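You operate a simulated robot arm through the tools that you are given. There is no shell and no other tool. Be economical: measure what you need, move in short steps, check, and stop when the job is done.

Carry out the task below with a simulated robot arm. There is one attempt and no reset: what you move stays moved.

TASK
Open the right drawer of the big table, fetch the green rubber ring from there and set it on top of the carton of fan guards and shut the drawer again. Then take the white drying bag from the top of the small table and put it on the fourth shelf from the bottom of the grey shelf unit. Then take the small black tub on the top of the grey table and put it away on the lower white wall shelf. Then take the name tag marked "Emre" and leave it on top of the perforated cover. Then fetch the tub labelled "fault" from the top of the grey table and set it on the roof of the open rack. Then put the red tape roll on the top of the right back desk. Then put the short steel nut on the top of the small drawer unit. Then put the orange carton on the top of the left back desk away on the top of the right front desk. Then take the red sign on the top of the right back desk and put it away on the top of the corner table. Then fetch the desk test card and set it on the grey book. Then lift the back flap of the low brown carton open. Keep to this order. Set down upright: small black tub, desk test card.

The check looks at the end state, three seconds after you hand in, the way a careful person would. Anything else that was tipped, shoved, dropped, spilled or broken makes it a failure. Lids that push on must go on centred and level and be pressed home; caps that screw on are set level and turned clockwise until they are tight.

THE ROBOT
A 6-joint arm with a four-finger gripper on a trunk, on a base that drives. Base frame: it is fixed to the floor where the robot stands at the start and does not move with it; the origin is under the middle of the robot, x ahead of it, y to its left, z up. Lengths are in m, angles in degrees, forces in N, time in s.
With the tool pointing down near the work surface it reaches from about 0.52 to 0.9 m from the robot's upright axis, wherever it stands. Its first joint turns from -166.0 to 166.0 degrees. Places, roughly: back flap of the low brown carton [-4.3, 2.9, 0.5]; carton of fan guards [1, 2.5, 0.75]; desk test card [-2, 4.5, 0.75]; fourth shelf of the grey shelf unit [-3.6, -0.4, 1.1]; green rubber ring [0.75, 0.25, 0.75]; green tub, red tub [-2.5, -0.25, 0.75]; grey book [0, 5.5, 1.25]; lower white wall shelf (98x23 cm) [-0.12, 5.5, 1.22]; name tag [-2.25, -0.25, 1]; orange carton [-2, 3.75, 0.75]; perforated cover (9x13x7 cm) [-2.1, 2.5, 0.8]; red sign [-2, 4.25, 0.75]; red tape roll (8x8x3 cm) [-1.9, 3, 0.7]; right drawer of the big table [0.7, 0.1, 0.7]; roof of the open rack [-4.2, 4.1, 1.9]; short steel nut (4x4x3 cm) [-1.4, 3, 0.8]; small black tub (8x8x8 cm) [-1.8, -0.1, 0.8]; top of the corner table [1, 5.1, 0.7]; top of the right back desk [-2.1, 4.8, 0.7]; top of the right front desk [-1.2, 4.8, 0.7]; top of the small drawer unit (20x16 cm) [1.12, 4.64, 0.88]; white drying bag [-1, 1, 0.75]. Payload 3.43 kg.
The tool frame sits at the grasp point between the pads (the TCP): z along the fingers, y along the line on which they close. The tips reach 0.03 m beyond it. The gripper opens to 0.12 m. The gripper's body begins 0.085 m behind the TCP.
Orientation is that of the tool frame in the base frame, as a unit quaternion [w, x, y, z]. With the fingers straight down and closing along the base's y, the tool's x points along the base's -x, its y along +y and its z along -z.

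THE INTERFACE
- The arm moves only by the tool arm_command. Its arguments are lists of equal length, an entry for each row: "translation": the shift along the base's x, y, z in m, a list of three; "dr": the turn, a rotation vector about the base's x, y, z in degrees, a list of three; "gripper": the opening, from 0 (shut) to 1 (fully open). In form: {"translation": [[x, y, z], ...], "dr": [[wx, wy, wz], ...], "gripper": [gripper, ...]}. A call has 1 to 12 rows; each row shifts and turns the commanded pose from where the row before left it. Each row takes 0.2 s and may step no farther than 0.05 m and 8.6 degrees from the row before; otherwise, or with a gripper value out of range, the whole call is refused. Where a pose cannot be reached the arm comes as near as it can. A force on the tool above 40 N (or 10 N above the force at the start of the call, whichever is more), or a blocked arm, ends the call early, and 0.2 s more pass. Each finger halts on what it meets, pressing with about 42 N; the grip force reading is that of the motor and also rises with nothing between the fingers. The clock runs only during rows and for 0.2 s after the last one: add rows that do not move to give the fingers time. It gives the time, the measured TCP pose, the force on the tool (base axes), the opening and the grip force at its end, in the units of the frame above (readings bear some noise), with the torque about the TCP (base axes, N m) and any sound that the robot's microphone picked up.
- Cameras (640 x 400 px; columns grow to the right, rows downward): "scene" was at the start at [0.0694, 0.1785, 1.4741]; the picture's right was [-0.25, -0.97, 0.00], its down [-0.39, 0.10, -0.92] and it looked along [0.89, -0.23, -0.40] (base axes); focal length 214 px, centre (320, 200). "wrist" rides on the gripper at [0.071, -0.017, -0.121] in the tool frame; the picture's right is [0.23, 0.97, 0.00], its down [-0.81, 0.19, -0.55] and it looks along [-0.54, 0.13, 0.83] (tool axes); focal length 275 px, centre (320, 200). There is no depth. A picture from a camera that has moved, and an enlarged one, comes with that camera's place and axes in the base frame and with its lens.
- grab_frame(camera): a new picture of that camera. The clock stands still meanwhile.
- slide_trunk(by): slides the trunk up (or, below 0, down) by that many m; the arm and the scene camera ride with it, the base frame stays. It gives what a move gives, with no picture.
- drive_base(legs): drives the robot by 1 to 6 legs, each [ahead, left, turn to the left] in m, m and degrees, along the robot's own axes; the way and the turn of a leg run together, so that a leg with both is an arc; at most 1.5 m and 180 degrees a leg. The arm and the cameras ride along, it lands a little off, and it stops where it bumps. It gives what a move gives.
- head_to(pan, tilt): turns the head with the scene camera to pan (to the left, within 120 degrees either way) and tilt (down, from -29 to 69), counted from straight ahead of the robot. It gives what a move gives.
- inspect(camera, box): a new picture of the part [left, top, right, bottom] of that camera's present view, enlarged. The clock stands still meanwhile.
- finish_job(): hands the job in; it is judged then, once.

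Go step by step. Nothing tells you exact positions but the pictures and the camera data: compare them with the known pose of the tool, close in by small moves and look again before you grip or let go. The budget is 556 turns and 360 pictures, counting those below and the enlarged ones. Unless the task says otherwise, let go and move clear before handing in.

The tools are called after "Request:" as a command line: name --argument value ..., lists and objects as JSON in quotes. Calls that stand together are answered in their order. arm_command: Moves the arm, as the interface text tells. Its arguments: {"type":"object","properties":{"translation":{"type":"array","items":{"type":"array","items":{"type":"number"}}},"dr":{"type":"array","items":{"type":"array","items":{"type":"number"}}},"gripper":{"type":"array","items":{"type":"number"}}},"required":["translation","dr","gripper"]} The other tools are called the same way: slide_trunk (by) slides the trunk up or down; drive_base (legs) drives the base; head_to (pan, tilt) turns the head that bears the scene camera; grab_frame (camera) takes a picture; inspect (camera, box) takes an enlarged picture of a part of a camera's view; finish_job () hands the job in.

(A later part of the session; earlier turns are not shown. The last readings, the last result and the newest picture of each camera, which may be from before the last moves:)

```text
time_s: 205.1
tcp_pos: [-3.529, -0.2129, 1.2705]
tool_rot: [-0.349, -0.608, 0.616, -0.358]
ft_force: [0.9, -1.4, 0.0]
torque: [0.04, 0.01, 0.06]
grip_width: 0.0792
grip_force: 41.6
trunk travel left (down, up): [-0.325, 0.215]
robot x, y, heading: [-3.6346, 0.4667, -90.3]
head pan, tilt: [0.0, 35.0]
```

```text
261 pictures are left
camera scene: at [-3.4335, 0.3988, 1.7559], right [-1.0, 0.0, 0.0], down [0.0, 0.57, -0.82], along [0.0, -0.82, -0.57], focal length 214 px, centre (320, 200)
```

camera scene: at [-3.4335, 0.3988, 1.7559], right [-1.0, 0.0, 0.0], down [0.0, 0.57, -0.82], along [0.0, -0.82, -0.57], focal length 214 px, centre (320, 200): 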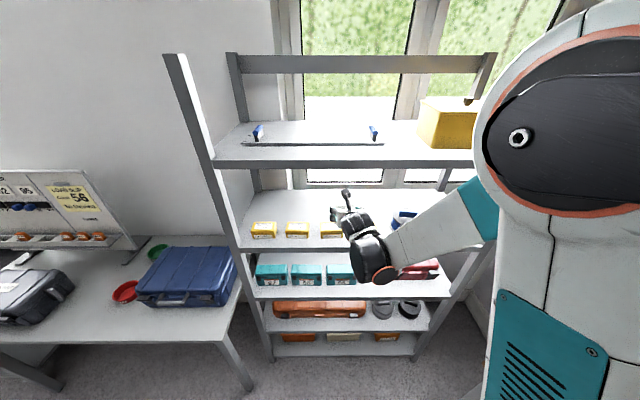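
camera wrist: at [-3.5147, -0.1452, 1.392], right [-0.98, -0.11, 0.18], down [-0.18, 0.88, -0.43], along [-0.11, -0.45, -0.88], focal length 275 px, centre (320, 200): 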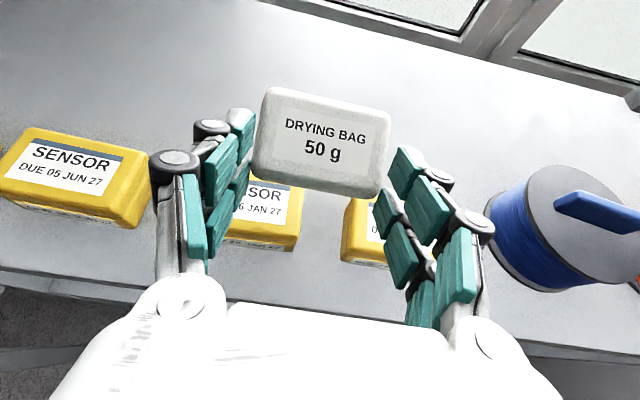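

Request:
arm_command --translation '[[0, -0.04, -0.003], [0, -0.04, -0.003], [0, -0.04, -0.004]]' --dr '[[0, 0, 0], [0, 0, 0], [0, 0, 0]]' --gripper '[0.5, 0.5, 0.5]'

Request:
grab_frame --camera "wrist"

Request:
inspect --camera "scene" --box '[220, 130, 480, 300]'

```text
time_s: 205.9
tcp_pos: [-3.5298, -0.3354, 1.2563]
tool_rot: [-0.348, -0.609, 0.616, -0.358]
ft_force: [0.3, -1.0, -1.2]
torque: [0.01, 0.04, 0.04]
grip_width: 0.0789
grip_force: 42.2
trunk travel left (down, up): [-0.325, 0.215]
robot x, y, heading: [-3.6366, 0.4687, -90.2]
head pan, tilt: [0.0, 35.0]
```

```text
260 pictures are left
camera wrist: at [-3.5158, -0.2669, 1.3781], right [-0.98, -0.11, 0.18], down [-0.18, 0.89, -0.43], along [-0.12, -0.45, -0.88], focal length 275 px, centre (320, 200)
```

wrist: 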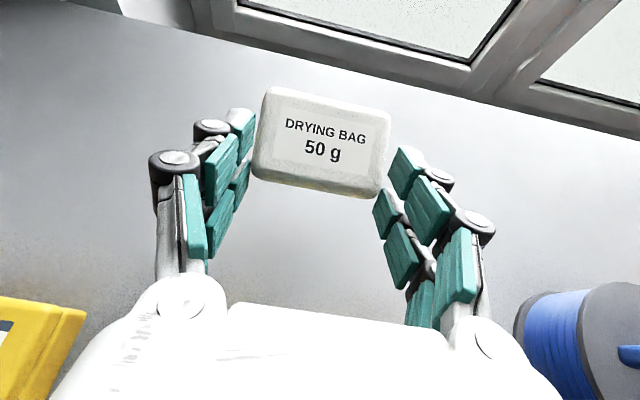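

```text
2.35 times, centred on (350, 215) of scene
camera zoom: at [-3.4335, 0.3973, 1.7558], right [-1.0, 0.0, 0.0], down [0.0, 0.58, -0.82], along [0.0, -0.82, -0.58], focal length 505 px, centre (249, 165)
```

zoom: 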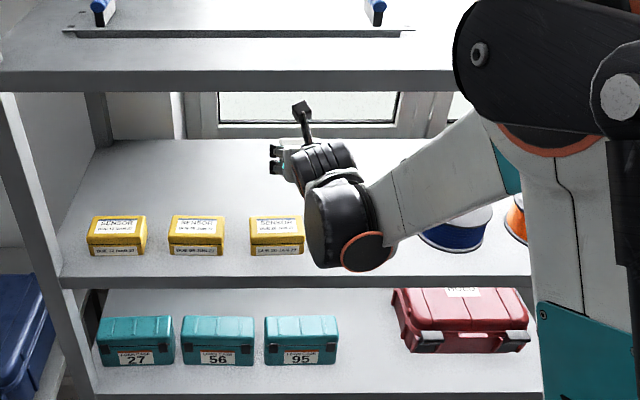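

Request:
arm_command --translation '[[0, -0.04, -0.01], [0, 0, -0.02], [0, 0, -0.02]]' --dr '[[0, 0, 0], [0, 0, 0], [0, 0, 0]]' --gripper '[0.5, 0.5, 0.5]'

Request:
grab_frame --camera "wrist"

Request:
inspect --camera "scene" --box '[270, 150, 430, 270]'

```text
time_s: 206.7
tcp_pos: [-3.5303, -0.3744, 1.2088]
tool_rot: [-0.349, -0.609, 0.615, -0.359]
ft_force: [0.0, -0.5, -1.0]
torque: [0.01, 0.01, 0.0]
grip_width: 0.0788
grip_force: 41.9
trunk travel left (down, up): [-0.325, 0.215]
robot x, y, heading: [-3.6362, 0.4672, -90.3]
head pan, tilt: [0.0, 35.0]
```

```text
258 pictures are left
camera wrist: at [-3.5156, -0.3059, 1.3305], right [-0.98, -0.11, 0.18], down [-0.18, 0.89, -0.43], along [-0.12, -0.45, -0.88], focal length 275 px, centre (320, 200)
```

wrist: 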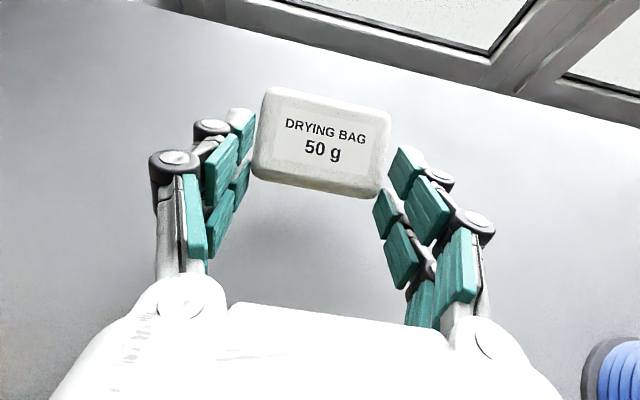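

```text
3.33 times, centred on (350, 210) of scene
camera zoom: at [-3.4335, 0.3981, 1.7558], right [-1.0, 0.0, 0.0], down [0.0, 0.57, -0.82], along [0.0, -0.82, -0.57], focal length 715 px, centre (220, 167)
```

zoom: 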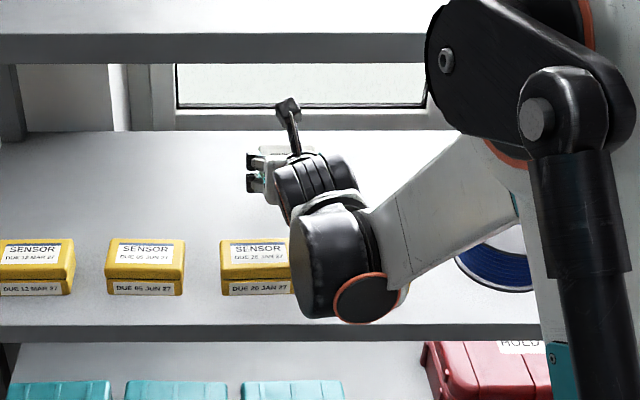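

Request:
arm_command --translation '[[0, 0, -0.012], [0, 0, -0.01], [0, 0, -0.008], [0, 0, -0.008]]' --dr '[[0, 0, 0], [0, 0, 0], [0, 0, 0], [0, 0, 0]]' --gripper '[0.5, 0.5, 0.5, 0.5]'

Request:
inspect --camera "scene" --box '[270, 150, 430, 270]'

Request:
grab_frame --camera "wrist"

```text
time_s: 207.7
tcp_pos: [-3.5293, -0.3752, 1.1791]
tool_rot: [-0.352, -0.607, 0.615, -0.361]
ft_force: [-0.2, 2.6, 23.4]
torque: [2.52, -0.17, 0.09]
grip_width: 0.0787
grip_force: 42.1
trunk travel left (down, up): [-0.325, 0.215]
robot x, y, heading: [-3.6318, 0.4661, -90.5]
head pan, tilt: [0.0, 35.0]
stopped in row 4: the force on the tool passed its limit at 52 N (the readings are from after the stop); the commanded pose is now the measured one
```

```text
3.33 times, centred on (350, 210) of scene
camera zoom: at [-3.4341, 0.4014, 1.7564], right [-1.0, 0.0, 0.0], down [0.0, 0.57, -0.82], along [0.0, -0.82, -0.57], focal length 715 px, centre (220, 167)
```

zoom: 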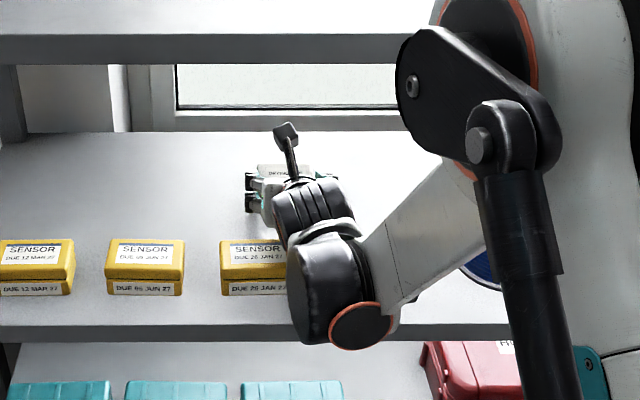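

```text
255 pictures are left
camera wrist: at [-3.5152, -0.3056, 1.2985], right [-0.98, -0.11, 0.18], down [-0.18, 0.88, -0.44], along [-0.11, -0.46, -0.88], focal length 275 px, centre (320, 200)
```

wrist: 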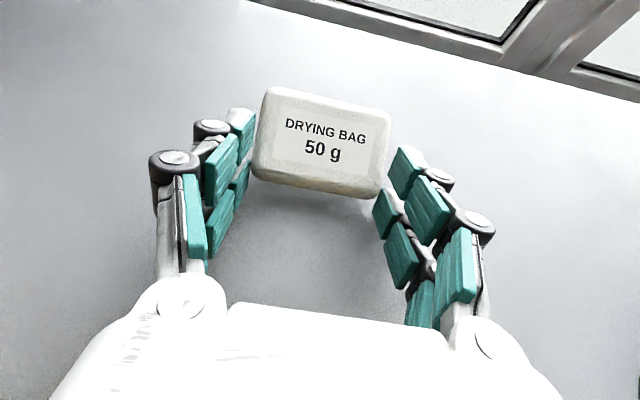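

The hand touched the yellow box's back edge. I rise, go 4.5 cm deeper, and lower again.

Request:
arm_command --translation '[[0, 0, 0.02], [0, -0.025, 0.005], [0, -0.025, 0]]' --dr '[[0, 0, 0], [0, 0, 0], [0, 0, 0]]' --gripper '[0.5, 0.5, 0.5]'

Request:
arm_command --translation '[[0, 0, -0.015], [0, 0, -0.008], [0, 0, -0.006], [0, 0, -0.005]]' --dr '[[0, 0, 0], [0, 0, 0], [0, 0, 0], [0, 0, 0]]' --gripper '[0.5, 0.5, 0.5, 0.5]'

Request:
grab_frame --camera "wrist"

```text
time_s: 208.5
tcp_pos: [-3.5293, -0.4268, 1.2]
tool_rot: [-0.35, -0.608, 0.615, -0.36]
ft_force: [0.5, -0.1, -0.1]
torque: [0.01, 0.0, -0.03]
grip_width: 0.0789
grip_force: 42.1
trunk travel left (down, up): [-0.325, 0.215]
robot x, y, heading: [-3.6311, 0.4653, -90.1]
head pan, tilt: [0.0, 35.0]
```

```text
time_s: 209.5
tcp_pos: [-3.5275, -0.4261, 1.1738]
tool_rot: [-0.355, -0.607, 0.611, -0.363]
ft_force: [-0.9, 5.2, 18.8]
torque: [0.0, 0.88, -0.19]
grip_width: 0.0787
grip_force: 41.4
trunk travel left (down, up): [-0.325, 0.215]
robot x, y, heading: [-3.6345, 0.4671, -90.2]
head pan, tilt: [0.0, 35.0]
stopped in row 4: the force on the tool passed its limit at 47 N (the readings are from after the stop); the commanded pose is now the measured one
```

```text
254 pictures are left
camera wrist: at [-3.5133, -0.3551, 1.2936], right [-0.98, -0.11, 0.19], down [-0.19, 0.88, -0.44], along [-0.12, -0.47, -0.88], focal length 275 px, centre (320, 200)
```

wrist: 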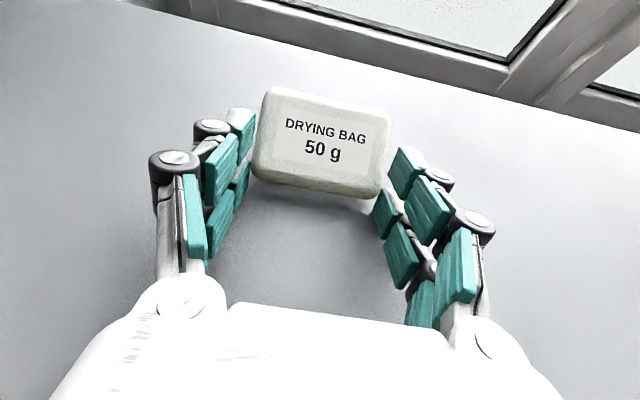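

Contact with the shelf at the bag's near edge. Release gently.

Request:
arm_command --translation '[[0, 0, 0.002], [0, 0, 0], [0, 0, 0], [0, 0, 0]]' --dr '[[0, 0, 0], [0, 0, 0], [0, 0, 0], [0, 0, 0]]' --gripper '[0.68, 0.72, 0.76, 0.78]'

Request:
grab_frame --camera "wrist"

```text
time_s: 210.5
tcp_pos: [-3.5277, -0.4281, 1.1722]
tool_rot: [-0.354, -0.607, 0.613, -0.362]
ft_force: [0.9, -0.1, 1.3]
torque: [0.0, 0.0, -0.03]
grip_width: 0.0936
grip_force: 0.1
trunk travel left (down, up): [-0.325, 0.215]
robot x, y, heading: [-3.6325, 0.4646, -90.5]
head pan, tilt: [0.0, 35.0]
```

```text
253 pictures are left
camera wrist: at [-3.5134, -0.3573, 1.2925], right [-0.98, -0.11, 0.19], down [-0.19, 0.88, -0.44], along [-0.12, -0.46, -0.88], focal length 275 px, centre (320, 200)
```

wrist: 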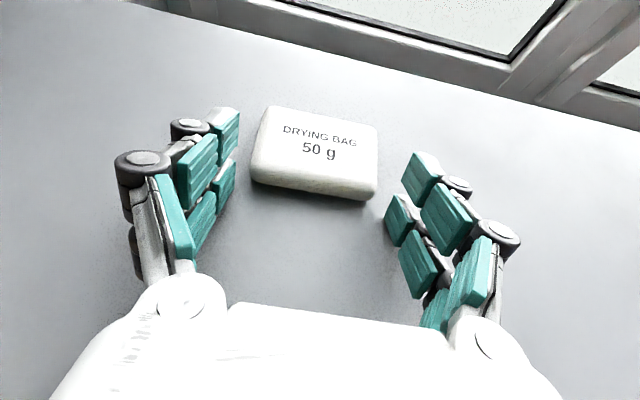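

The bag lies flat on the shelf. Retreat the way I came.

Request:
arm_command --translation '[[0, 0.01, 0.03], [0, 0.02, 0.04], [0, 0.04, 0.015], [0, 0.04, 0.005], [0, 0.045, 0], [0, 0.045, 0]]' --dr '[[0, 0, 0], [0, 0, 0], [0, 0, 0], [0, 0, 0], [0, 0, 0], [0, 0, 0]]' --gripper '[0.8, 0.8, 0.8, 0.8, 0.8, 0.8]'

Request:
drive_base --legs '[[-0.35, 0, 0]]'

Request:
grab_frame --camera "scene"

```text
time_s: 211.9
tcp_pos: [-3.5287, -0.2274, 1.2607]
tool_rot: [-0.355, -0.607, 0.612, -0.363]
ft_force: [1.3, -0.3, 0.8]
torque: [0.0, -0.02, 0.01]
grip_width: 0.0964
grip_force: 0.3
trunk travel left (down, up): [-0.325, 0.215]
robot x, y, heading: [-3.6313, 0.4681, -90.5]
head pan, tilt: [0.0, 35.0]
```

```text
time_s: 214.2
tcp_pos: [-3.5268, 0.129, 1.2613]
tool_rot: [-0.355, -0.607, 0.612, -0.363]
ft_force: [0.1, 0.5, -0.2]
torque: [0.01, -0.01, -0.03]
grip_width: 0.096
grip_force: 0.1
trunk travel left (down, up): [-0.325, 0.215]
robot x, y, heading: [-3.6278, 0.8224, -90.7]
head pan, tilt: [0.0, 35.0]
```

```text
252 pictures are left
camera scene: at [-3.4319, 0.757, 1.756], right [-1.0, 0.0, 0.0], down [0.0, 0.57, -0.82], along [0.0, -0.82, -0.57], focal length 214 px, centre (320, 200)
```

scene: 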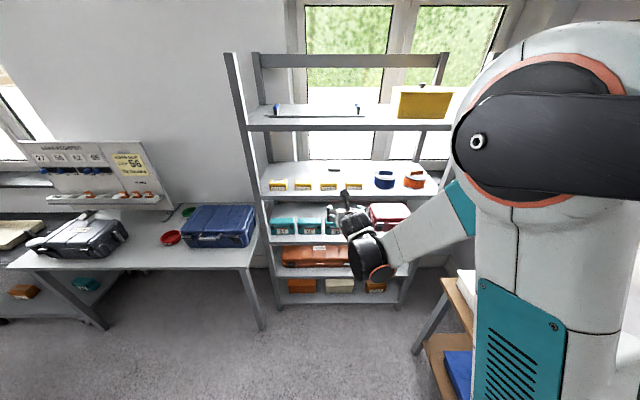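

The bag is placed. Next the small black tub at the east end of the grey table: I strafe along the table.

Request:
drive_base --legs '[[0, 1.4, 0], [0.1, 0.25, 0]]'

Request:
head_to --pan 0 --tilt 45

Request:
grab_frame --camera "scene"

```text
time_s: 222.7
tcp_pos: [-1.8941, 0.0057, 1.2608]
tool_rot: [-0.357, -0.603, 0.616, -0.359]
ft_force: [1.1, -0.1, 0.0]
torque: [0.01, 0.02, -0.05]
grip_width: 0.0962
grip_force: 0.1
trunk travel left (down, up): [-0.325, 0.215]
robot x, y, heading: [-1.9904, 0.7023, -90.8]
head pan, tilt: [0.0, 35.0]
```

```text
time_s: 223.4
tcp_pos: [-1.8942, 0.0073, 1.2608]
tool_rot: [-0.357, -0.603, 0.617, -0.359]
ft_force: [-0.4, 0.6, -0.1]
torque: [-0.03, 0.03, -0.02]
grip_width: 0.0961
grip_force: 0.2
trunk travel left (down, up): [-0.325, 0.215]
robot x, y, heading: [-1.9893, 0.7055, -91.2]
head pan, tilt: [0.0, 45.0]
```

```text
251 pictures are left
camera scene: at [-1.7898, 0.6388, 1.7412], right [-1.0, 0.02, 0.0], down [0.01, 0.71, -0.71], along [-0.01, -0.71, -0.71], focal length 214 px, centre (320, 200)
```

scene: 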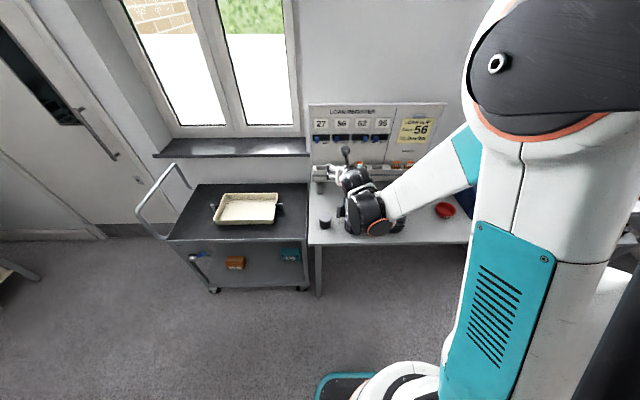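

Request:
inspect --camera "scene" --box '[290, 150, 490, 280]'

Request:
grab_frame --camera "wrist"

```text
3.08 times, centred on (390, 215) of scene
camera zoom: at [-1.7898, 0.6388, 1.7412], right [-1.0, 0.02, 0.0], down [0.01, 0.71, -0.71], along [-0.01, -0.71, -0.71], focal length 660 px, centre (105, 154)
```

zoom: 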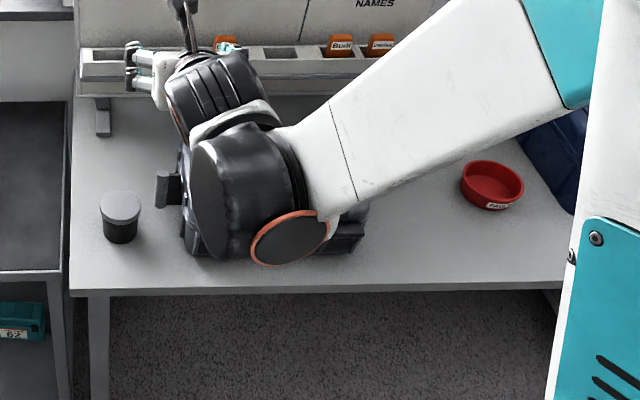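

```text
249 pictures are left
camera wrist: at [-1.8783, 0.0761, 1.3813], right [-0.98, -0.1, 0.19], down [-0.17, 0.88, -0.44], along [-0.12, -0.46, -0.88], focal length 275 px, centre (320, 200)
```

wrist: 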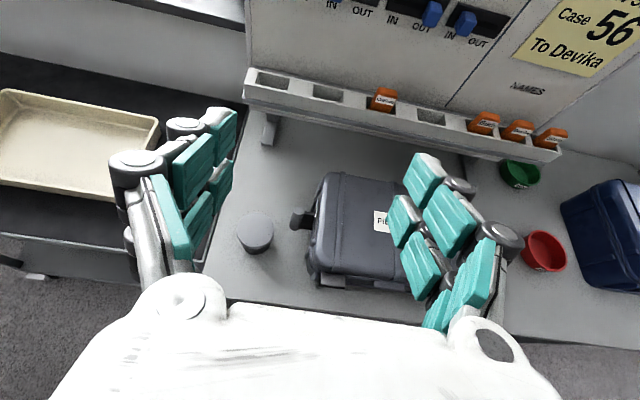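

The tub has a grey lid, standing at about (−1.83, −0.10). I'll pick it with the same 60° leaning tool from the front. Shift left and lower.

Request:
drive_base --legs '[[-0.1, 0.07, 1]]'

Request:
slide_trunk --by -0.32

Request:
grab_frame --camera "wrist"

Request:
grab_frame --camera "scene"

```text
time_s: 224.6
tcp_pos: [-1.8115, 0.1063, 1.2601]
tool_rot: [-0.354, -0.608, 0.611, -0.362]
ft_force: [0.8, 0.6, 0.2]
torque: [0.02, 0.01, -0.03]
grip_width: 0.0961
grip_force: 0.3
trunk travel left (down, up): [-0.325, 0.215]
robot x, y, heading: [-1.9166, 0.7979, -90.3]
head pan, tilt: [0.0, 45.0]
```

```text
time_s: 227.8
tcp_pos: [-1.8122, 0.1057, 0.9402]
tool_rot: [-0.354, -0.607, 0.612, -0.362]
ft_force: [-0.8, 0.6, 0.4]
torque: [0.03, -0.03, 0.01]
grip_width: 0.0959
grip_force: 0.0
trunk travel left (down, up): [-0.005, 0.535]
robot x, y, heading: [-1.9144, 0.7982, -90.3]
head pan, tilt: [0.0, 45.0]
```

```text
248 pictures are left
camera wrist: at [-1.7975, 0.1754, 1.0615], right [-0.98, -0.11, 0.19], down [-0.19, 0.88, -0.44], along [-0.11, -0.47, -0.88], focal length 275 px, centre (320, 200)
```

wrist: 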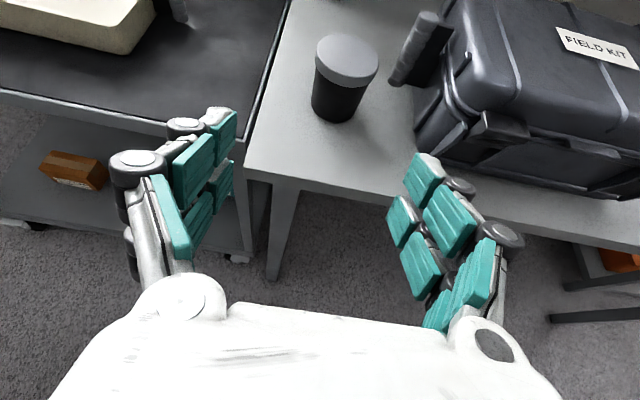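

```text
247 pictures are left
camera scene: at [-1.7181, 0.7394, 1.4212], right [-1.0, 0.0, 0.0], down [0.0, 0.71, -0.71], along [0.0, -0.71, -0.71], focal length 214 px, centre (320, 200)
```

scene: 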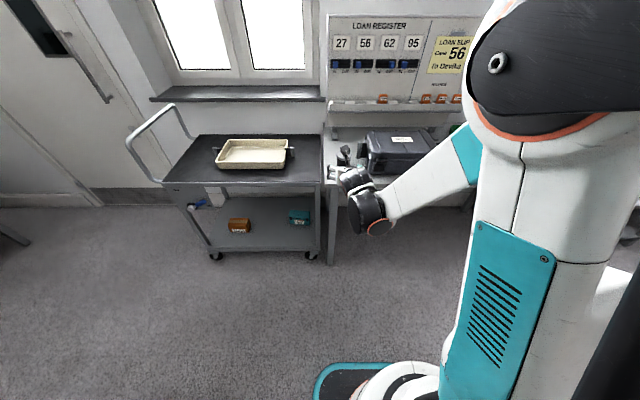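

Request:
arm_command --translation '[[-0.01, 0, -0.035], [-0.01, 0, -0.035], [0, 0, -0.032]]' --dr '[[0, 0, 0], [0, 0, 0], [0, 0, 0]]' --gripper '[0.85, 0.85, 0.85]'

Request:
drive_base --legs '[[0.1, 0, 0]]'

Request:
grab_frame --camera "wrist"

```text
time_s: 228.6
tcp_pos: [-1.8325, 0.1035, 0.8393]
tool_rot: [-0.353, -0.609, 0.612, -0.362]
ft_force: [-0.6, -0.3, 1.1]
torque: [0.03, 0.02, -0.01]
grip_width: 0.1019
grip_force: 0.0
trunk travel left (down, up): [-0.005, 0.535]
robot x, y, heading: [-1.9178, 0.8002, -90.2]
head pan, tilt: [0.0, 45.0]
```

```text
time_s: 229.7
tcp_pos: [-1.8323, 0.0022, 0.8388]
tool_rot: [-0.353, -0.608, 0.612, -0.362]
ft_force: [-0.5, -0.7, 0.0]
torque: [0.0, 0.01, 0.0]
grip_width: 0.1019
grip_force: 0.1
trunk travel left (down, up): [-0.005, 0.535]
robot x, y, heading: [-1.9193, 0.698, -90.0]
head pan, tilt: [0.0, 45.0]
```

```text
246 pictures are left
camera wrist: at [-1.8178, 0.0725, 0.9596], right [-0.98, -0.12, 0.19], down [-0.19, 0.88, -0.44], along [-0.11, -0.46, -0.88], focal length 275 px, centre (320, 200)
```

wrist: 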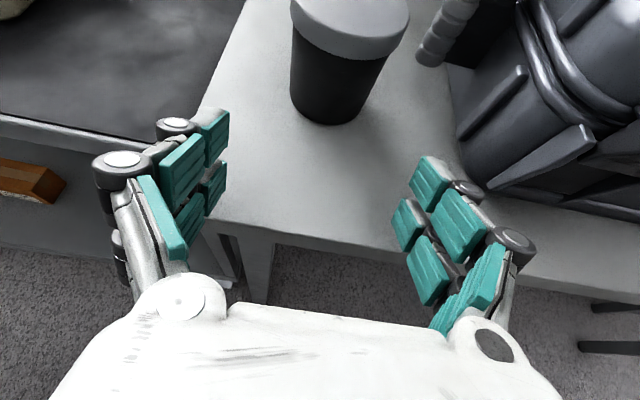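

Request:
arm_command --translation '[[0.004, -0.035, 0], [0, -0.03, 0], [0, -0.025, 0]]' --dr '[[0, 0, 0], [0, 0, 0], [0, 0, 0]]' --gripper '[0.85, 0.85, 0.85]'

Request:
grab_frame --camera "wrist"

```text
time_s: 230.5
tcp_pos: [-1.8276, -0.0886, 0.8381]
tool_rot: [-0.353, -0.609, 0.611, -0.362]
ft_force: [0.4, 1.1, 0.3]
torque: [-0.02, -0.02, 0.02]
grip_width: 0.102
grip_force: 0.0
trunk travel left (down, up): [-0.005, 0.535]
robot x, y, heading: [-1.9172, 0.6974, -90.2]
head pan, tilt: [0.0, 45.0]
```

```text
245 pictures are left
camera wrist: at [-1.8127, -0.0182, 0.9599], right [-0.98, -0.12, 0.19], down [-0.19, 0.88, -0.44], along [-0.11, -0.46, -0.88], focal length 275 px, centre (320, 200)
```

wrist: 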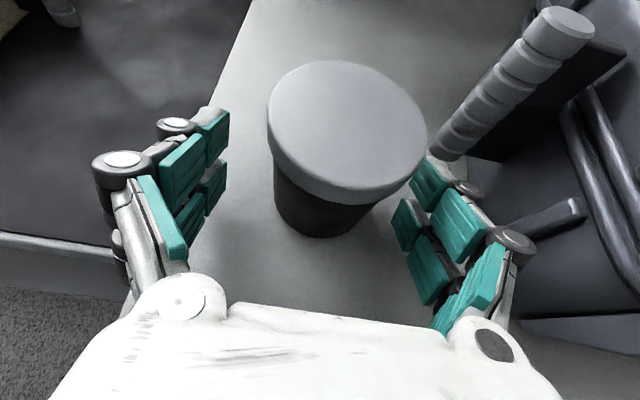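

Request:
arm_command --translation '[[-0.002, -0.002, -0.003], [0, 0, 0], [0, 0, 0]]' --dr '[[0, 0, 0], [0, 0, 0], [0, 0, 0]]' --gripper '[0.75, 0.5, 0.5]'

Request:
grab_frame --camera "wrist"

```text
time_s: 231.3
tcp_pos: [-1.8298, -0.0902, 0.8358]
tool_rot: [-0.352, -0.609, 0.611, -0.362]
ft_force: [-0.6, -0.8, 1.5]
torque: [-0.03, -0.09, -0.01]
grip_width: 0.0621
grip_force: 41.9
trunk travel left (down, up): [-0.005, 0.535]
robot x, y, heading: [-1.9177, 0.6954, -89.9]
head pan, tilt: [0.0, 45.0]
```

```text
244 pictures are left
camera wrist: at [-1.8153, -0.0201, 0.9565], right [-0.98, -0.12, 0.19], down [-0.19, 0.88, -0.44], along [-0.11, -0.46, -0.88], focal length 275 px, centre (320, 200)
```

wrist: 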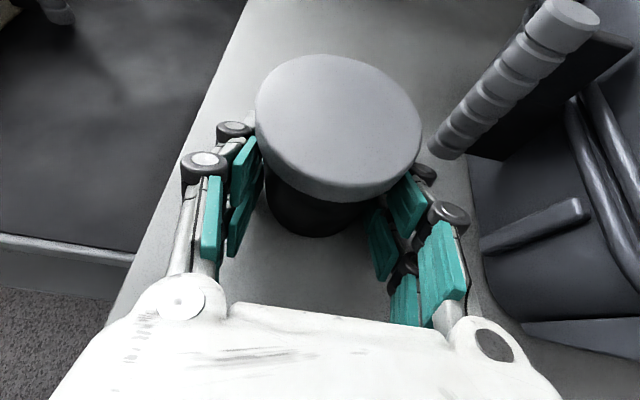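

Gripped on the body (62 mm). Lift and back off.

Request:
arm_command --translation '[[0, 0, 0.02], [0, 0, 0.04], [0, 0, 0.045], [0, 0, 0.045]]' --dr '[[0, 0, 0], [0, 0, 0], [0, 0, 0], [0, 0, 0]]' --gripper '[0.45, 0.45, 0.45, 0.45]'

Request:
drive_base --legs '[[-0.1, 0, 0]]'

Request:
grab_frame --camera "wrist"

```text
time_s: 232.3
tcp_pos: [-1.8326, -0.0881, 0.9855]
tool_rot: [-0.353, -0.609, 0.612, -0.361]
ft_force: [0.1, -0.4, -1.7]
torque: [0.03, 0.01, -0.03]
grip_width: 0.0624
grip_force: 41.4
trunk travel left (down, up): [-0.005, 0.535]
robot x, y, heading: [-1.9203, 0.6972, -90.0]
head pan, tilt: [0.0, 45.0]
```

```text
time_s: 233.5
tcp_pos: [-1.8301, 0.0112, 0.9857]
tool_rot: [-0.353, -0.609, 0.612, -0.362]
ft_force: [-0.1, -0.8, -1.8]
torque: [0.02, 0.0, 0.0]
grip_width: 0.0625
grip_force: 41.7
trunk travel left (down, up): [-0.005, 0.535]
robot x, y, heading: [-1.9128, 0.7976, -90.4]
head pan, tilt: [0.0, 45.0]
```

```text
243 pictures are left
camera wrist: at [-1.8166, 0.0819, 1.1073], right [-0.98, -0.12, 0.19], down [-0.19, 0.88, -0.44], along [-0.11, -0.46, -0.88], focal length 275 px, centre (320, 200)
```

wrist: 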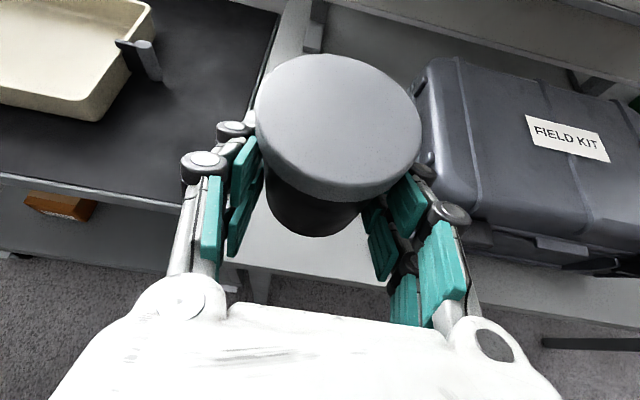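

The tub is held. I raise the trunk and drive to the open corridor on the east side, heading north.

Request:
slide_trunk --by 0.32

Request:
drive_base --legs '[[-1.03, 0, 0], [0, 0, 90], [1.2, 0, 0], [0.75, 0, 0], [0, 0, 90]]'

Request:
head_to --pan 0 --tilt 20

Request:
grab_frame --camera "scene"

```text
time_s: 236.7
tcp_pos: [-1.8313, 0.0104, 1.3053]
tool_rot: [-0.353, -0.609, 0.611, -0.362]
ft_force: [1.1, 0.1, -1.9]
torque: [0.02, 0.0, 0.0]
grip_width: 0.0621
grip_force: 42.1
trunk travel left (down, up): [-0.325, 0.215]
robot x, y, heading: [-1.9182, 0.7982, -90.0]
head pan, tilt: [0.0, 45.0]
```

```text
time_s: 258.9
tcp_pos: [-0.0317, 2.6334, 1.3083]
tool_rot: [-0.357, 0.62, 0.6, 0.358]
ft_force: [-1.2, 0.5, -2.3]
torque: [-0.03, 0.02, -0.04]
grip_width: 0.0618
grip_force: 42.1
trunk travel left (down, up): [-0.325, 0.215]
robot x, y, heading: [0.0341, 1.8451, 88.5]
head pan, tilt: [0.0, 45.0]
```

```text
time_s: 259.8
tcp_pos: [-0.0313, 2.6339, 1.3056]
tool_rot: [-0.357, 0.62, 0.6, 0.358]
ft_force: [-0.3, -0.7, -0.4]
torque: [0.0, -0.04, -0.01]
grip_width: 0.0616
grip_force: 42.0
trunk travel left (down, up): [-0.325, 0.215]
robot x, y, heading: [0.0353, 1.848, 88.3]
head pan, tilt: [0.0, 20.0]
```

```text
242 pictures are left
camera scene: at [-0.1643, 1.9251, 1.7797], right [1.0, -0.03, 0.0], down [-0.01, -0.34, -0.94], along [0.03, 0.94, -0.34], focal length 214 px, centre (320, 200)
```

scene: 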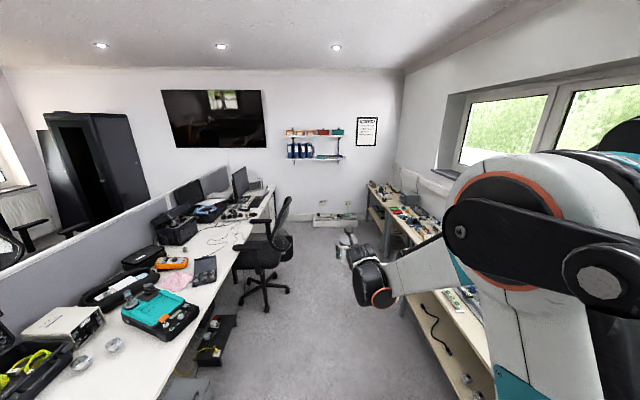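

Request:
inspect --camera "scene" --box '[260, 110, 380, 230]'

```text
3.33 times, centred on (320, 170) of scene
camera zoom: at [-0.1643, 1.9251, 1.7797], right [1.0, -0.03, 0.0], down [-0.01, -0.34, -0.94], along [0.03, 0.94, -0.34], focal length 715 px, centre (320, 300)
```

zoom: 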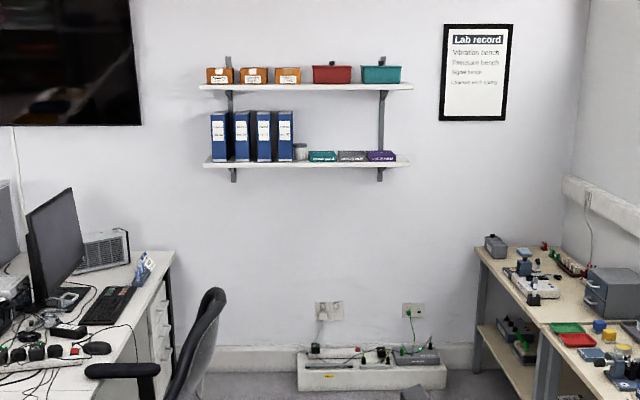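

The lower shelf holds binders, a small tub, and three flat books (teal, grey, purple). I drive closer for a detailed view.

Request:
drive_base --legs '[[1.2, 0, 1.7], [1.2, 0, 0]]'

Request:
head_to --pan 0 --tilt 30

Request:
grab_frame --camera "scene"

Request:
grab_frame --camera "wrist"

```text
time_s: 271.5
tcp_pos: [-0.0611, 5.0248, 1.3055]
tool_rot: [-0.364, 0.608, 0.613, 0.351]
ft_force: [0.6, 0.1, -1.6]
torque: [-0.04, -0.03, -0.02]
grip_width: 0.0619
grip_force: 42.0
trunk travel left (down, up): [-0.325, 0.215]
robot x, y, heading: [0.0359, 4.234, 90.8]
head pan, tilt: [0.0, 20.0]
```

```text
time_s: 272.2
tcp_pos: [-0.0616, 5.0245, 1.3066]
tool_rot: [-0.364, 0.607, 0.613, 0.35]
ft_force: [-0.5, -1.4, -1.3]
torque: [-0.02, 0.05, 0.0]
grip_width: 0.0617
grip_force: 42.1
trunk travel left (down, up): [-0.325, 0.215]
robot x, y, heading: [0.0383, 4.2388, 90.6]
head pan, tilt: [0.0, 30.0]
```

```text
240 pictures are left
camera scene: at [-0.1658, 4.3071, 1.7638], right [1.0, 0.01, 0.0], down [0.01, -0.5, -0.87], along [-0.01, 0.87, -0.5], focal length 214 px, centre (320, 200)
```

scene: 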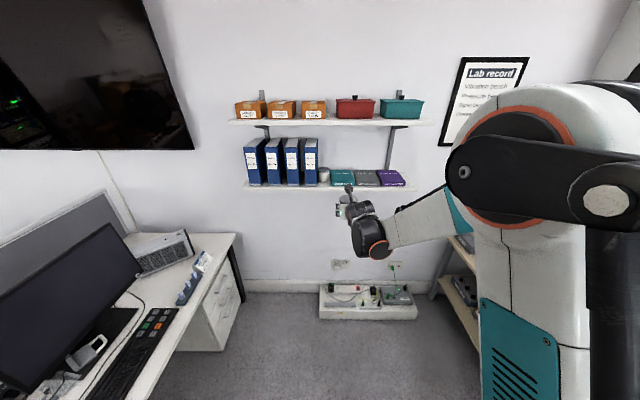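

```text
239 pictures are left
camera wrist: at [-0.0757, 4.9528, 1.4274], right [0.97, 0.13, 0.19], down [0.2, -0.88, -0.44], along [0.11, 0.47, -0.88], focal length 275 px, centre (320, 200)
```

wrist: 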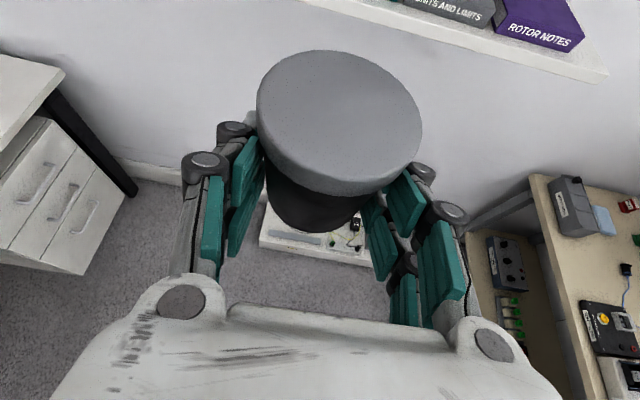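

Request:
inspect --camera "scene" --box '[220, 80, 440, 220]'

Request:
inspect --camera "wrist" --box '[280, 0, 640, 120]'

```text
2.86 times, centred on (330, 150) of scene
camera zoom: at [-0.1658, 4.3071, 1.7638], right [1.0, 0.01, 0.0], down [0.01, -0.5, -0.87], along [-0.01, 0.87, -0.5], focal length 613 px, centre (291, 343)
```

zoom: 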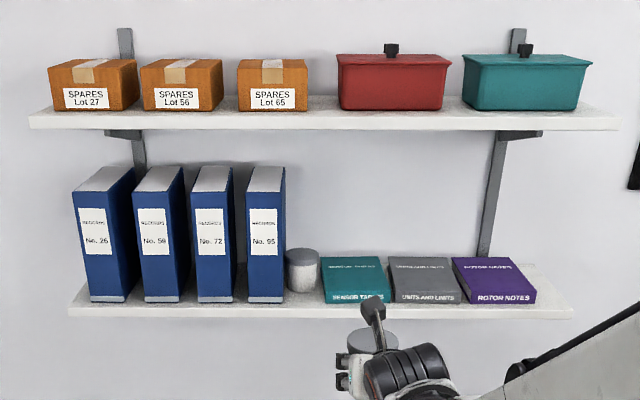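

```text
1.78 times, centred on (460, 60) of wrist
camera zoom: at [-0.0757, 4.9528, 1.4274], right [0.97, 0.13, 0.19], down [0.2, -0.88, -0.44], along [0.11, 0.47, -0.88], focal length 489 px, centre (71, 449)
```

zoom: 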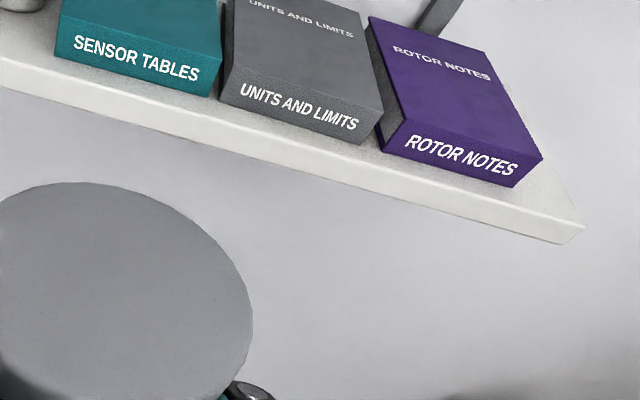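

The shelf's free spot is the slot between the last binder and the teal book, in front of the small white tub (x −0.19…−0.11). I'll set the tub at the front edge there and then nudge it in. Align first.

Request:
drive_base --legs '[[0.22, 0.086, -0.5]]'

Request:
grab_frame --camera "wrist"

Request:
inspect --camera "scene" --box '[220, 60, 440, 220]'

```text
time_s: 274.0
tcp_pos: [-0.1382, 5.2425, 1.3058]
tool_rot: [-0.362, 0.611, 0.61, 0.352]
ft_force: [0.5, 0.5, -2.5]
torque: [-0.05, -0.02, 0.0]
grip_width: 0.0617
grip_force: 42.2
trunk travel left (down, up): [-0.325, 0.215]
robot x, y, heading: [-0.0454, 4.4559, 89.8]
head pan, tilt: [0.0, 30.0]
```

```text
236 pictures are left
camera wrist: at [-0.1532, 5.1736, 1.4267], right [0.98, 0.12, 0.19], down [0.19, -0.88, -0.44], along [0.11, 0.46, -0.88], focal length 275 px, centre (320, 200)
```

wrist: 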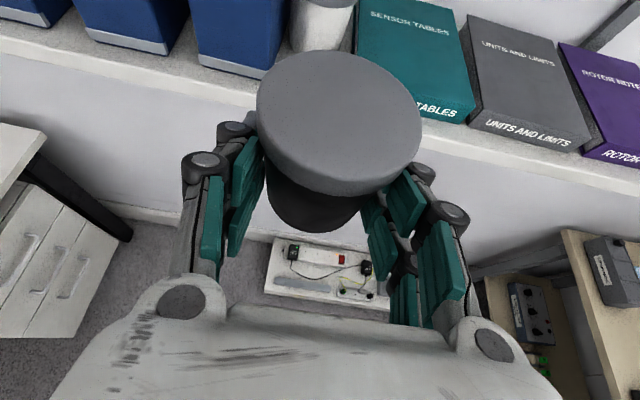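

```text
2.50 times, centred on (330, 140) of scene
camera zoom: at [-0.2509, 4.5293, 1.7636], right [1.0, 0.0, 0.0], down [0.0, -0.5, -0.87], along [0.0, 0.87, -0.5], focal length 536 px, centre (295, 350)
```

zoom: 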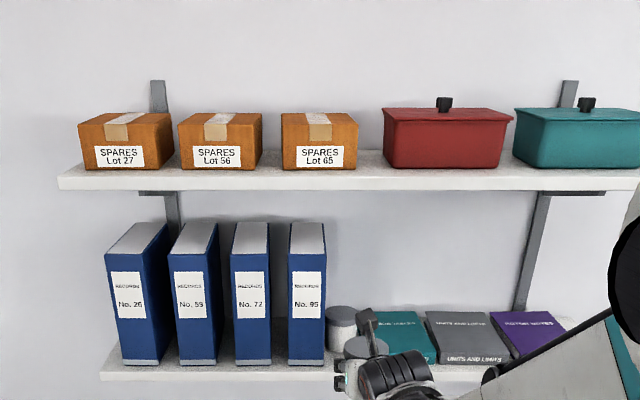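

Request:
arm_command --translation '[[-0.008, 0.04, 0], [-0.008, 0.04, 0], [0, 0.04, -0.005], [0, 0.031, -0.01]]' --dr '[[0, 0, 0], [0, 0, 0], [0, 0, 0], [0, 0, 0]]' --gripper '[0.45, 0.45, 0.45, 0.45]'

Request:
grab_frame --camera "wrist"

Request:
inspect --camera "scene" --box '[300, 150, 420, 230]'

```text
time_s: 275.0
tcp_pos: [-0.1547, 5.3953, 1.2898]
tool_rot: [-0.362, 0.611, 0.609, 0.352]
ft_force: [-0.9, 0.0, -1.7]
torque: [-0.01, 0.0, 0.01]
grip_width: 0.0616
grip_force: 42.0
trunk travel left (down, up): [-0.325, 0.215]
robot x, y, heading: [-0.0515, 4.4583, 90.0]
head pan, tilt: [0.0, 30.0]
```

```text
234 pictures are left
camera wrist: at [-0.1699, 5.3247, 1.4116], right [0.98, 0.12, 0.19], down [0.19, -0.88, -0.44], along [0.11, 0.46, -0.88], focal length 275 px, centre (320, 200)
```

wrist: 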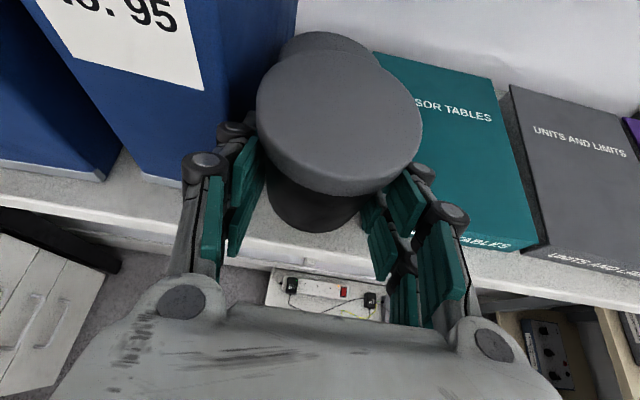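

```text
5.00 times, centred on (360, 190) of scene
camera zoom: at [-0.2504, 4.5292, 1.7636], right [1.0, 0.0, 0.0], down [0.0, -0.5, -0.87], along [0.0, 0.87, -0.5], focal length 1072 px, centre (120, 250)
```

zoom: 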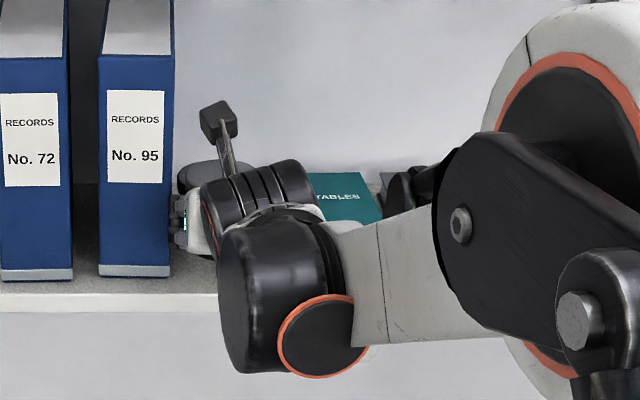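

Request:
arm_command --translation '[[0, -0.005, -0.01], [0, 0, -0.008], [0, 0, -0.005], [0, 0, -0.004]]' --dr '[[0, 0, 0], [0, 0, 0], [0, 0, 0], [0, 0, 0]]' --gripper '[0.45, 0.45, 0.45, 0.45]'

Request:
grab_frame --camera "wrist"

```text
time_s: 276.0
tcp_pos: [-0.154, 5.3888, 1.2631]
tool_rot: [-0.362, 0.611, 0.609, 0.353]
ft_force: [-0.3, -0.3, -1.1]
torque: [-0.02, -0.01, 0.03]
grip_width: 0.0613
grip_force: 41.8
trunk travel left (down, up): [-0.325, 0.215]
robot x, y, heading: [-0.0517, 4.4564, 89.9]
head pan, tilt: [0.0, 30.0]
```

```text
232 pictures are left
camera wrist: at [-0.1693, 5.3183, 1.385], right [0.98, 0.12, 0.19], down [0.19, -0.88, -0.44], along [0.11, 0.46, -0.88], focal length 275 px, centre (320, 200)
```

wrist: 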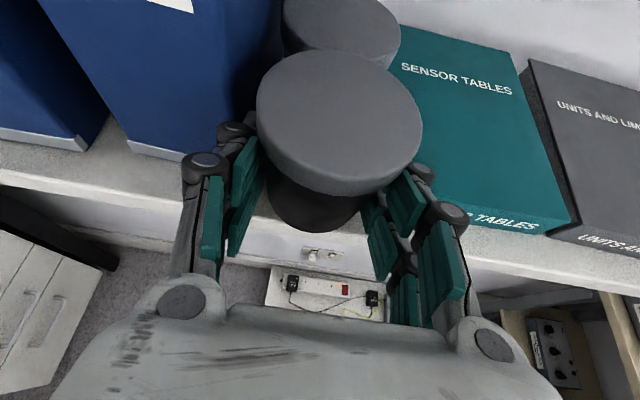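

Request:
arm_command --translation '[[0, 0, -0.003], [0, 0, -0.003], [0, 0, -0.003], [0, 0, -0.003]]' --dr '[[0, 0, 0], [0, 0, 0], [0, 0, 0], [0, 0, 0]]' --gripper '[0.45, 0.45, 0.45, 0.45]'

```text
time_s: 277.0
tcp_pos: [-0.1537, 5.3875, 1.2562]
tool_rot: [-0.364, 0.61, 0.609, 0.353]
ft_force: [0.0, 7.8, 22.1]
torque: [0.22, 0.12, -0.07]
grip_width: 0.0619
grip_force: 42.3
trunk travel left (down, up): [-0.325, 0.215]
robot x, y, heading: [-0.0463, 4.4563, 90.1]
head pan, tilt: [0.0, 30.0]
```

Request:
arm_command --translation '[[0, 0, 0.004], [0, 0.008, 0], [0, 0, -0.002]]' --dr '[[0, 0, 0], [0, 0, 0], [0, 0, 0]]' --gripper '[0.45, 0.45, 0.45]'

Request:
grab_frame --camera "wrist"

```text
time_s: 277.8
tcp_pos: [-0.1534, 5.3956, 1.2545]
tool_rot: [-0.362, 0.611, 0.609, 0.352]
ft_force: [-0.4, 0.4, 5.0]
torque: [-0.04, 0.16, -0.02]
grip_width: 0.0618
grip_force: 41.6
trunk travel left (down, up): [-0.325, 0.215]
robot x, y, heading: [-0.0504, 4.4563, 89.9]
head pan, tilt: [0.0, 30.0]
```

```text
231 pictures are left
camera wrist: at [-0.1691, 5.3257, 1.3759], right [0.98, 0.12, 0.19], down [0.19, -0.88, -0.44], along [0.11, 0.46, -0.88], focal length 275 px, centre (320, 200)
```

wrist: 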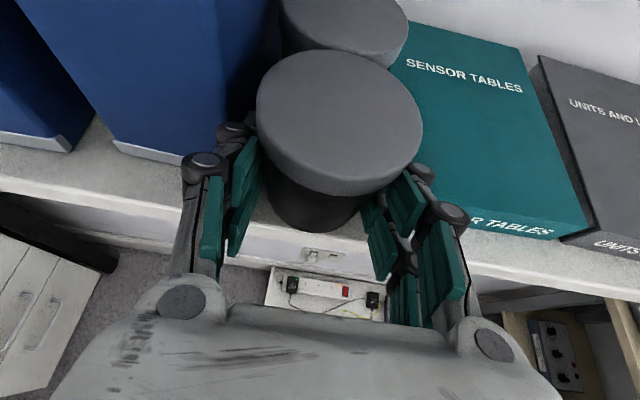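

The tub stands on the shelf edge. Open slightly and withdraw straight back.

Request:
arm_command --translation '[[0, 0, 0], [0, -0.003, 0], [0, -0.012, 0], [0, -0.02, 0], [0, -0.03, 0], [0, -0.03, 0]]' --dr '[[0, 0, 0], [0, 0, 0], [0, 0, 0], [0, 0, 0], [0, 0, 0], [0, 0, 0]]' --gripper '[0.56, 0.57, 0.6, 0.65, 0.7, 0.7]'

Request:
grab_frame --camera "wrist"

Request:
inspect --camera "scene" --box '[300, 130, 420, 210]'

```text
time_s: 279.2
tcp_pos: [-0.1525, 5.3002, 1.254]
tool_rot: [-0.362, 0.612, 0.609, 0.353]
ft_force: [0.7, -0.3, -0.6]
torque: [0.04, -0.01, -0.03]
grip_width: 0.0841
grip_force: 0.6
trunk travel left (down, up): [-0.325, 0.215]
robot x, y, heading: [-0.0493, 4.457, 90.0]
head pan, tilt: [0.0, 30.0]
```

```text
230 pictures are left
camera wrist: at [-0.1685, 5.2298, 1.376], right [0.98, 0.12, 0.19], down [0.19, -0.88, -0.44], along [0.11, 0.46, -0.88], focal length 275 px, centre (320, 200)
```

wrist: 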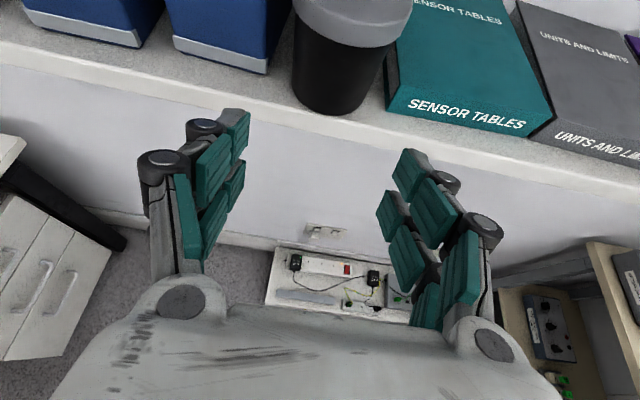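

```text
5.00 times, centred on (360, 170) of scene
camera zoom: at [-0.2503, 4.5268, 1.7638], right [1.0, 0.0, 0.0], down [0.0, -0.5, -0.87], along [0.0, 0.87, -0.5], focal length 1072 px, centre (120, 350)
```

zoom: 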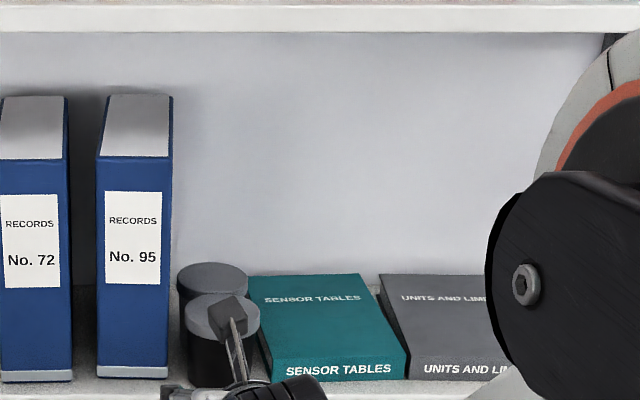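

The black tub stands upright on the shelf. Next the "Emre" name tag at the grey table: I drive back there.

Request:
drive_base --legs '[[-1.3, -0.1, 0], [-1.3, 0, 0], [0, 0, 90], [1.1, 0, 0], [1.1, 0, 0], [0, 0, 90]]'

Request:
head_to --pan 0 --tilt 30

Request:
grab_frame --camera "scene"

```text
time_s: 310.0
tcp_pos: [-2.0864, 1.0235, 1.2553]
tool_rot: [-0.356, -0.605, 0.615, -0.36]
ft_force: [0.4, 0.2, 0.0]
torque: [-0.01, -0.02, 0.01]
grip_width: 0.0838
grip_force: 0.1
trunk travel left (down, up): [-0.325, 0.215]
robot x, y, heading: [-2.1779, 1.8715, -91.0]
head pan, tilt: [0.0, 30.0]
```

```text
time_s: 310.6
tcp_pos: [-2.0873, 1.0229, 1.2547]
tool_rot: [-0.355, -0.605, 0.615, -0.36]
ft_force: [0.5, -0.3, 0.4]
torque: [0.0, 0.02, 0.02]
grip_width: 0.0841
grip_force: 0.2
trunk travel left (down, up): [-0.325, 0.215]
robot x, y, heading: [-2.1801, 1.8729, -90.8]
head pan, tilt: [0.0, 30.0]
```

```text
228 pictures are left
camera scene: at [-1.981, 1.7972, 1.7638], right [-1.0, 0.01, 0.0], down [0.01, 0.5, -0.87], along [-0.01, -0.87, -0.5], focal length 214 px, centre (320, 200)
```

scene: 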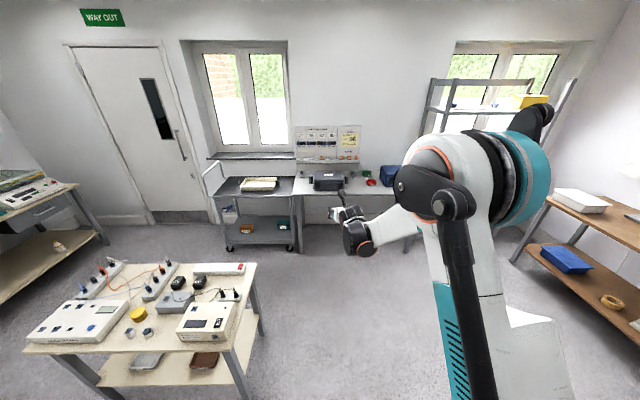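

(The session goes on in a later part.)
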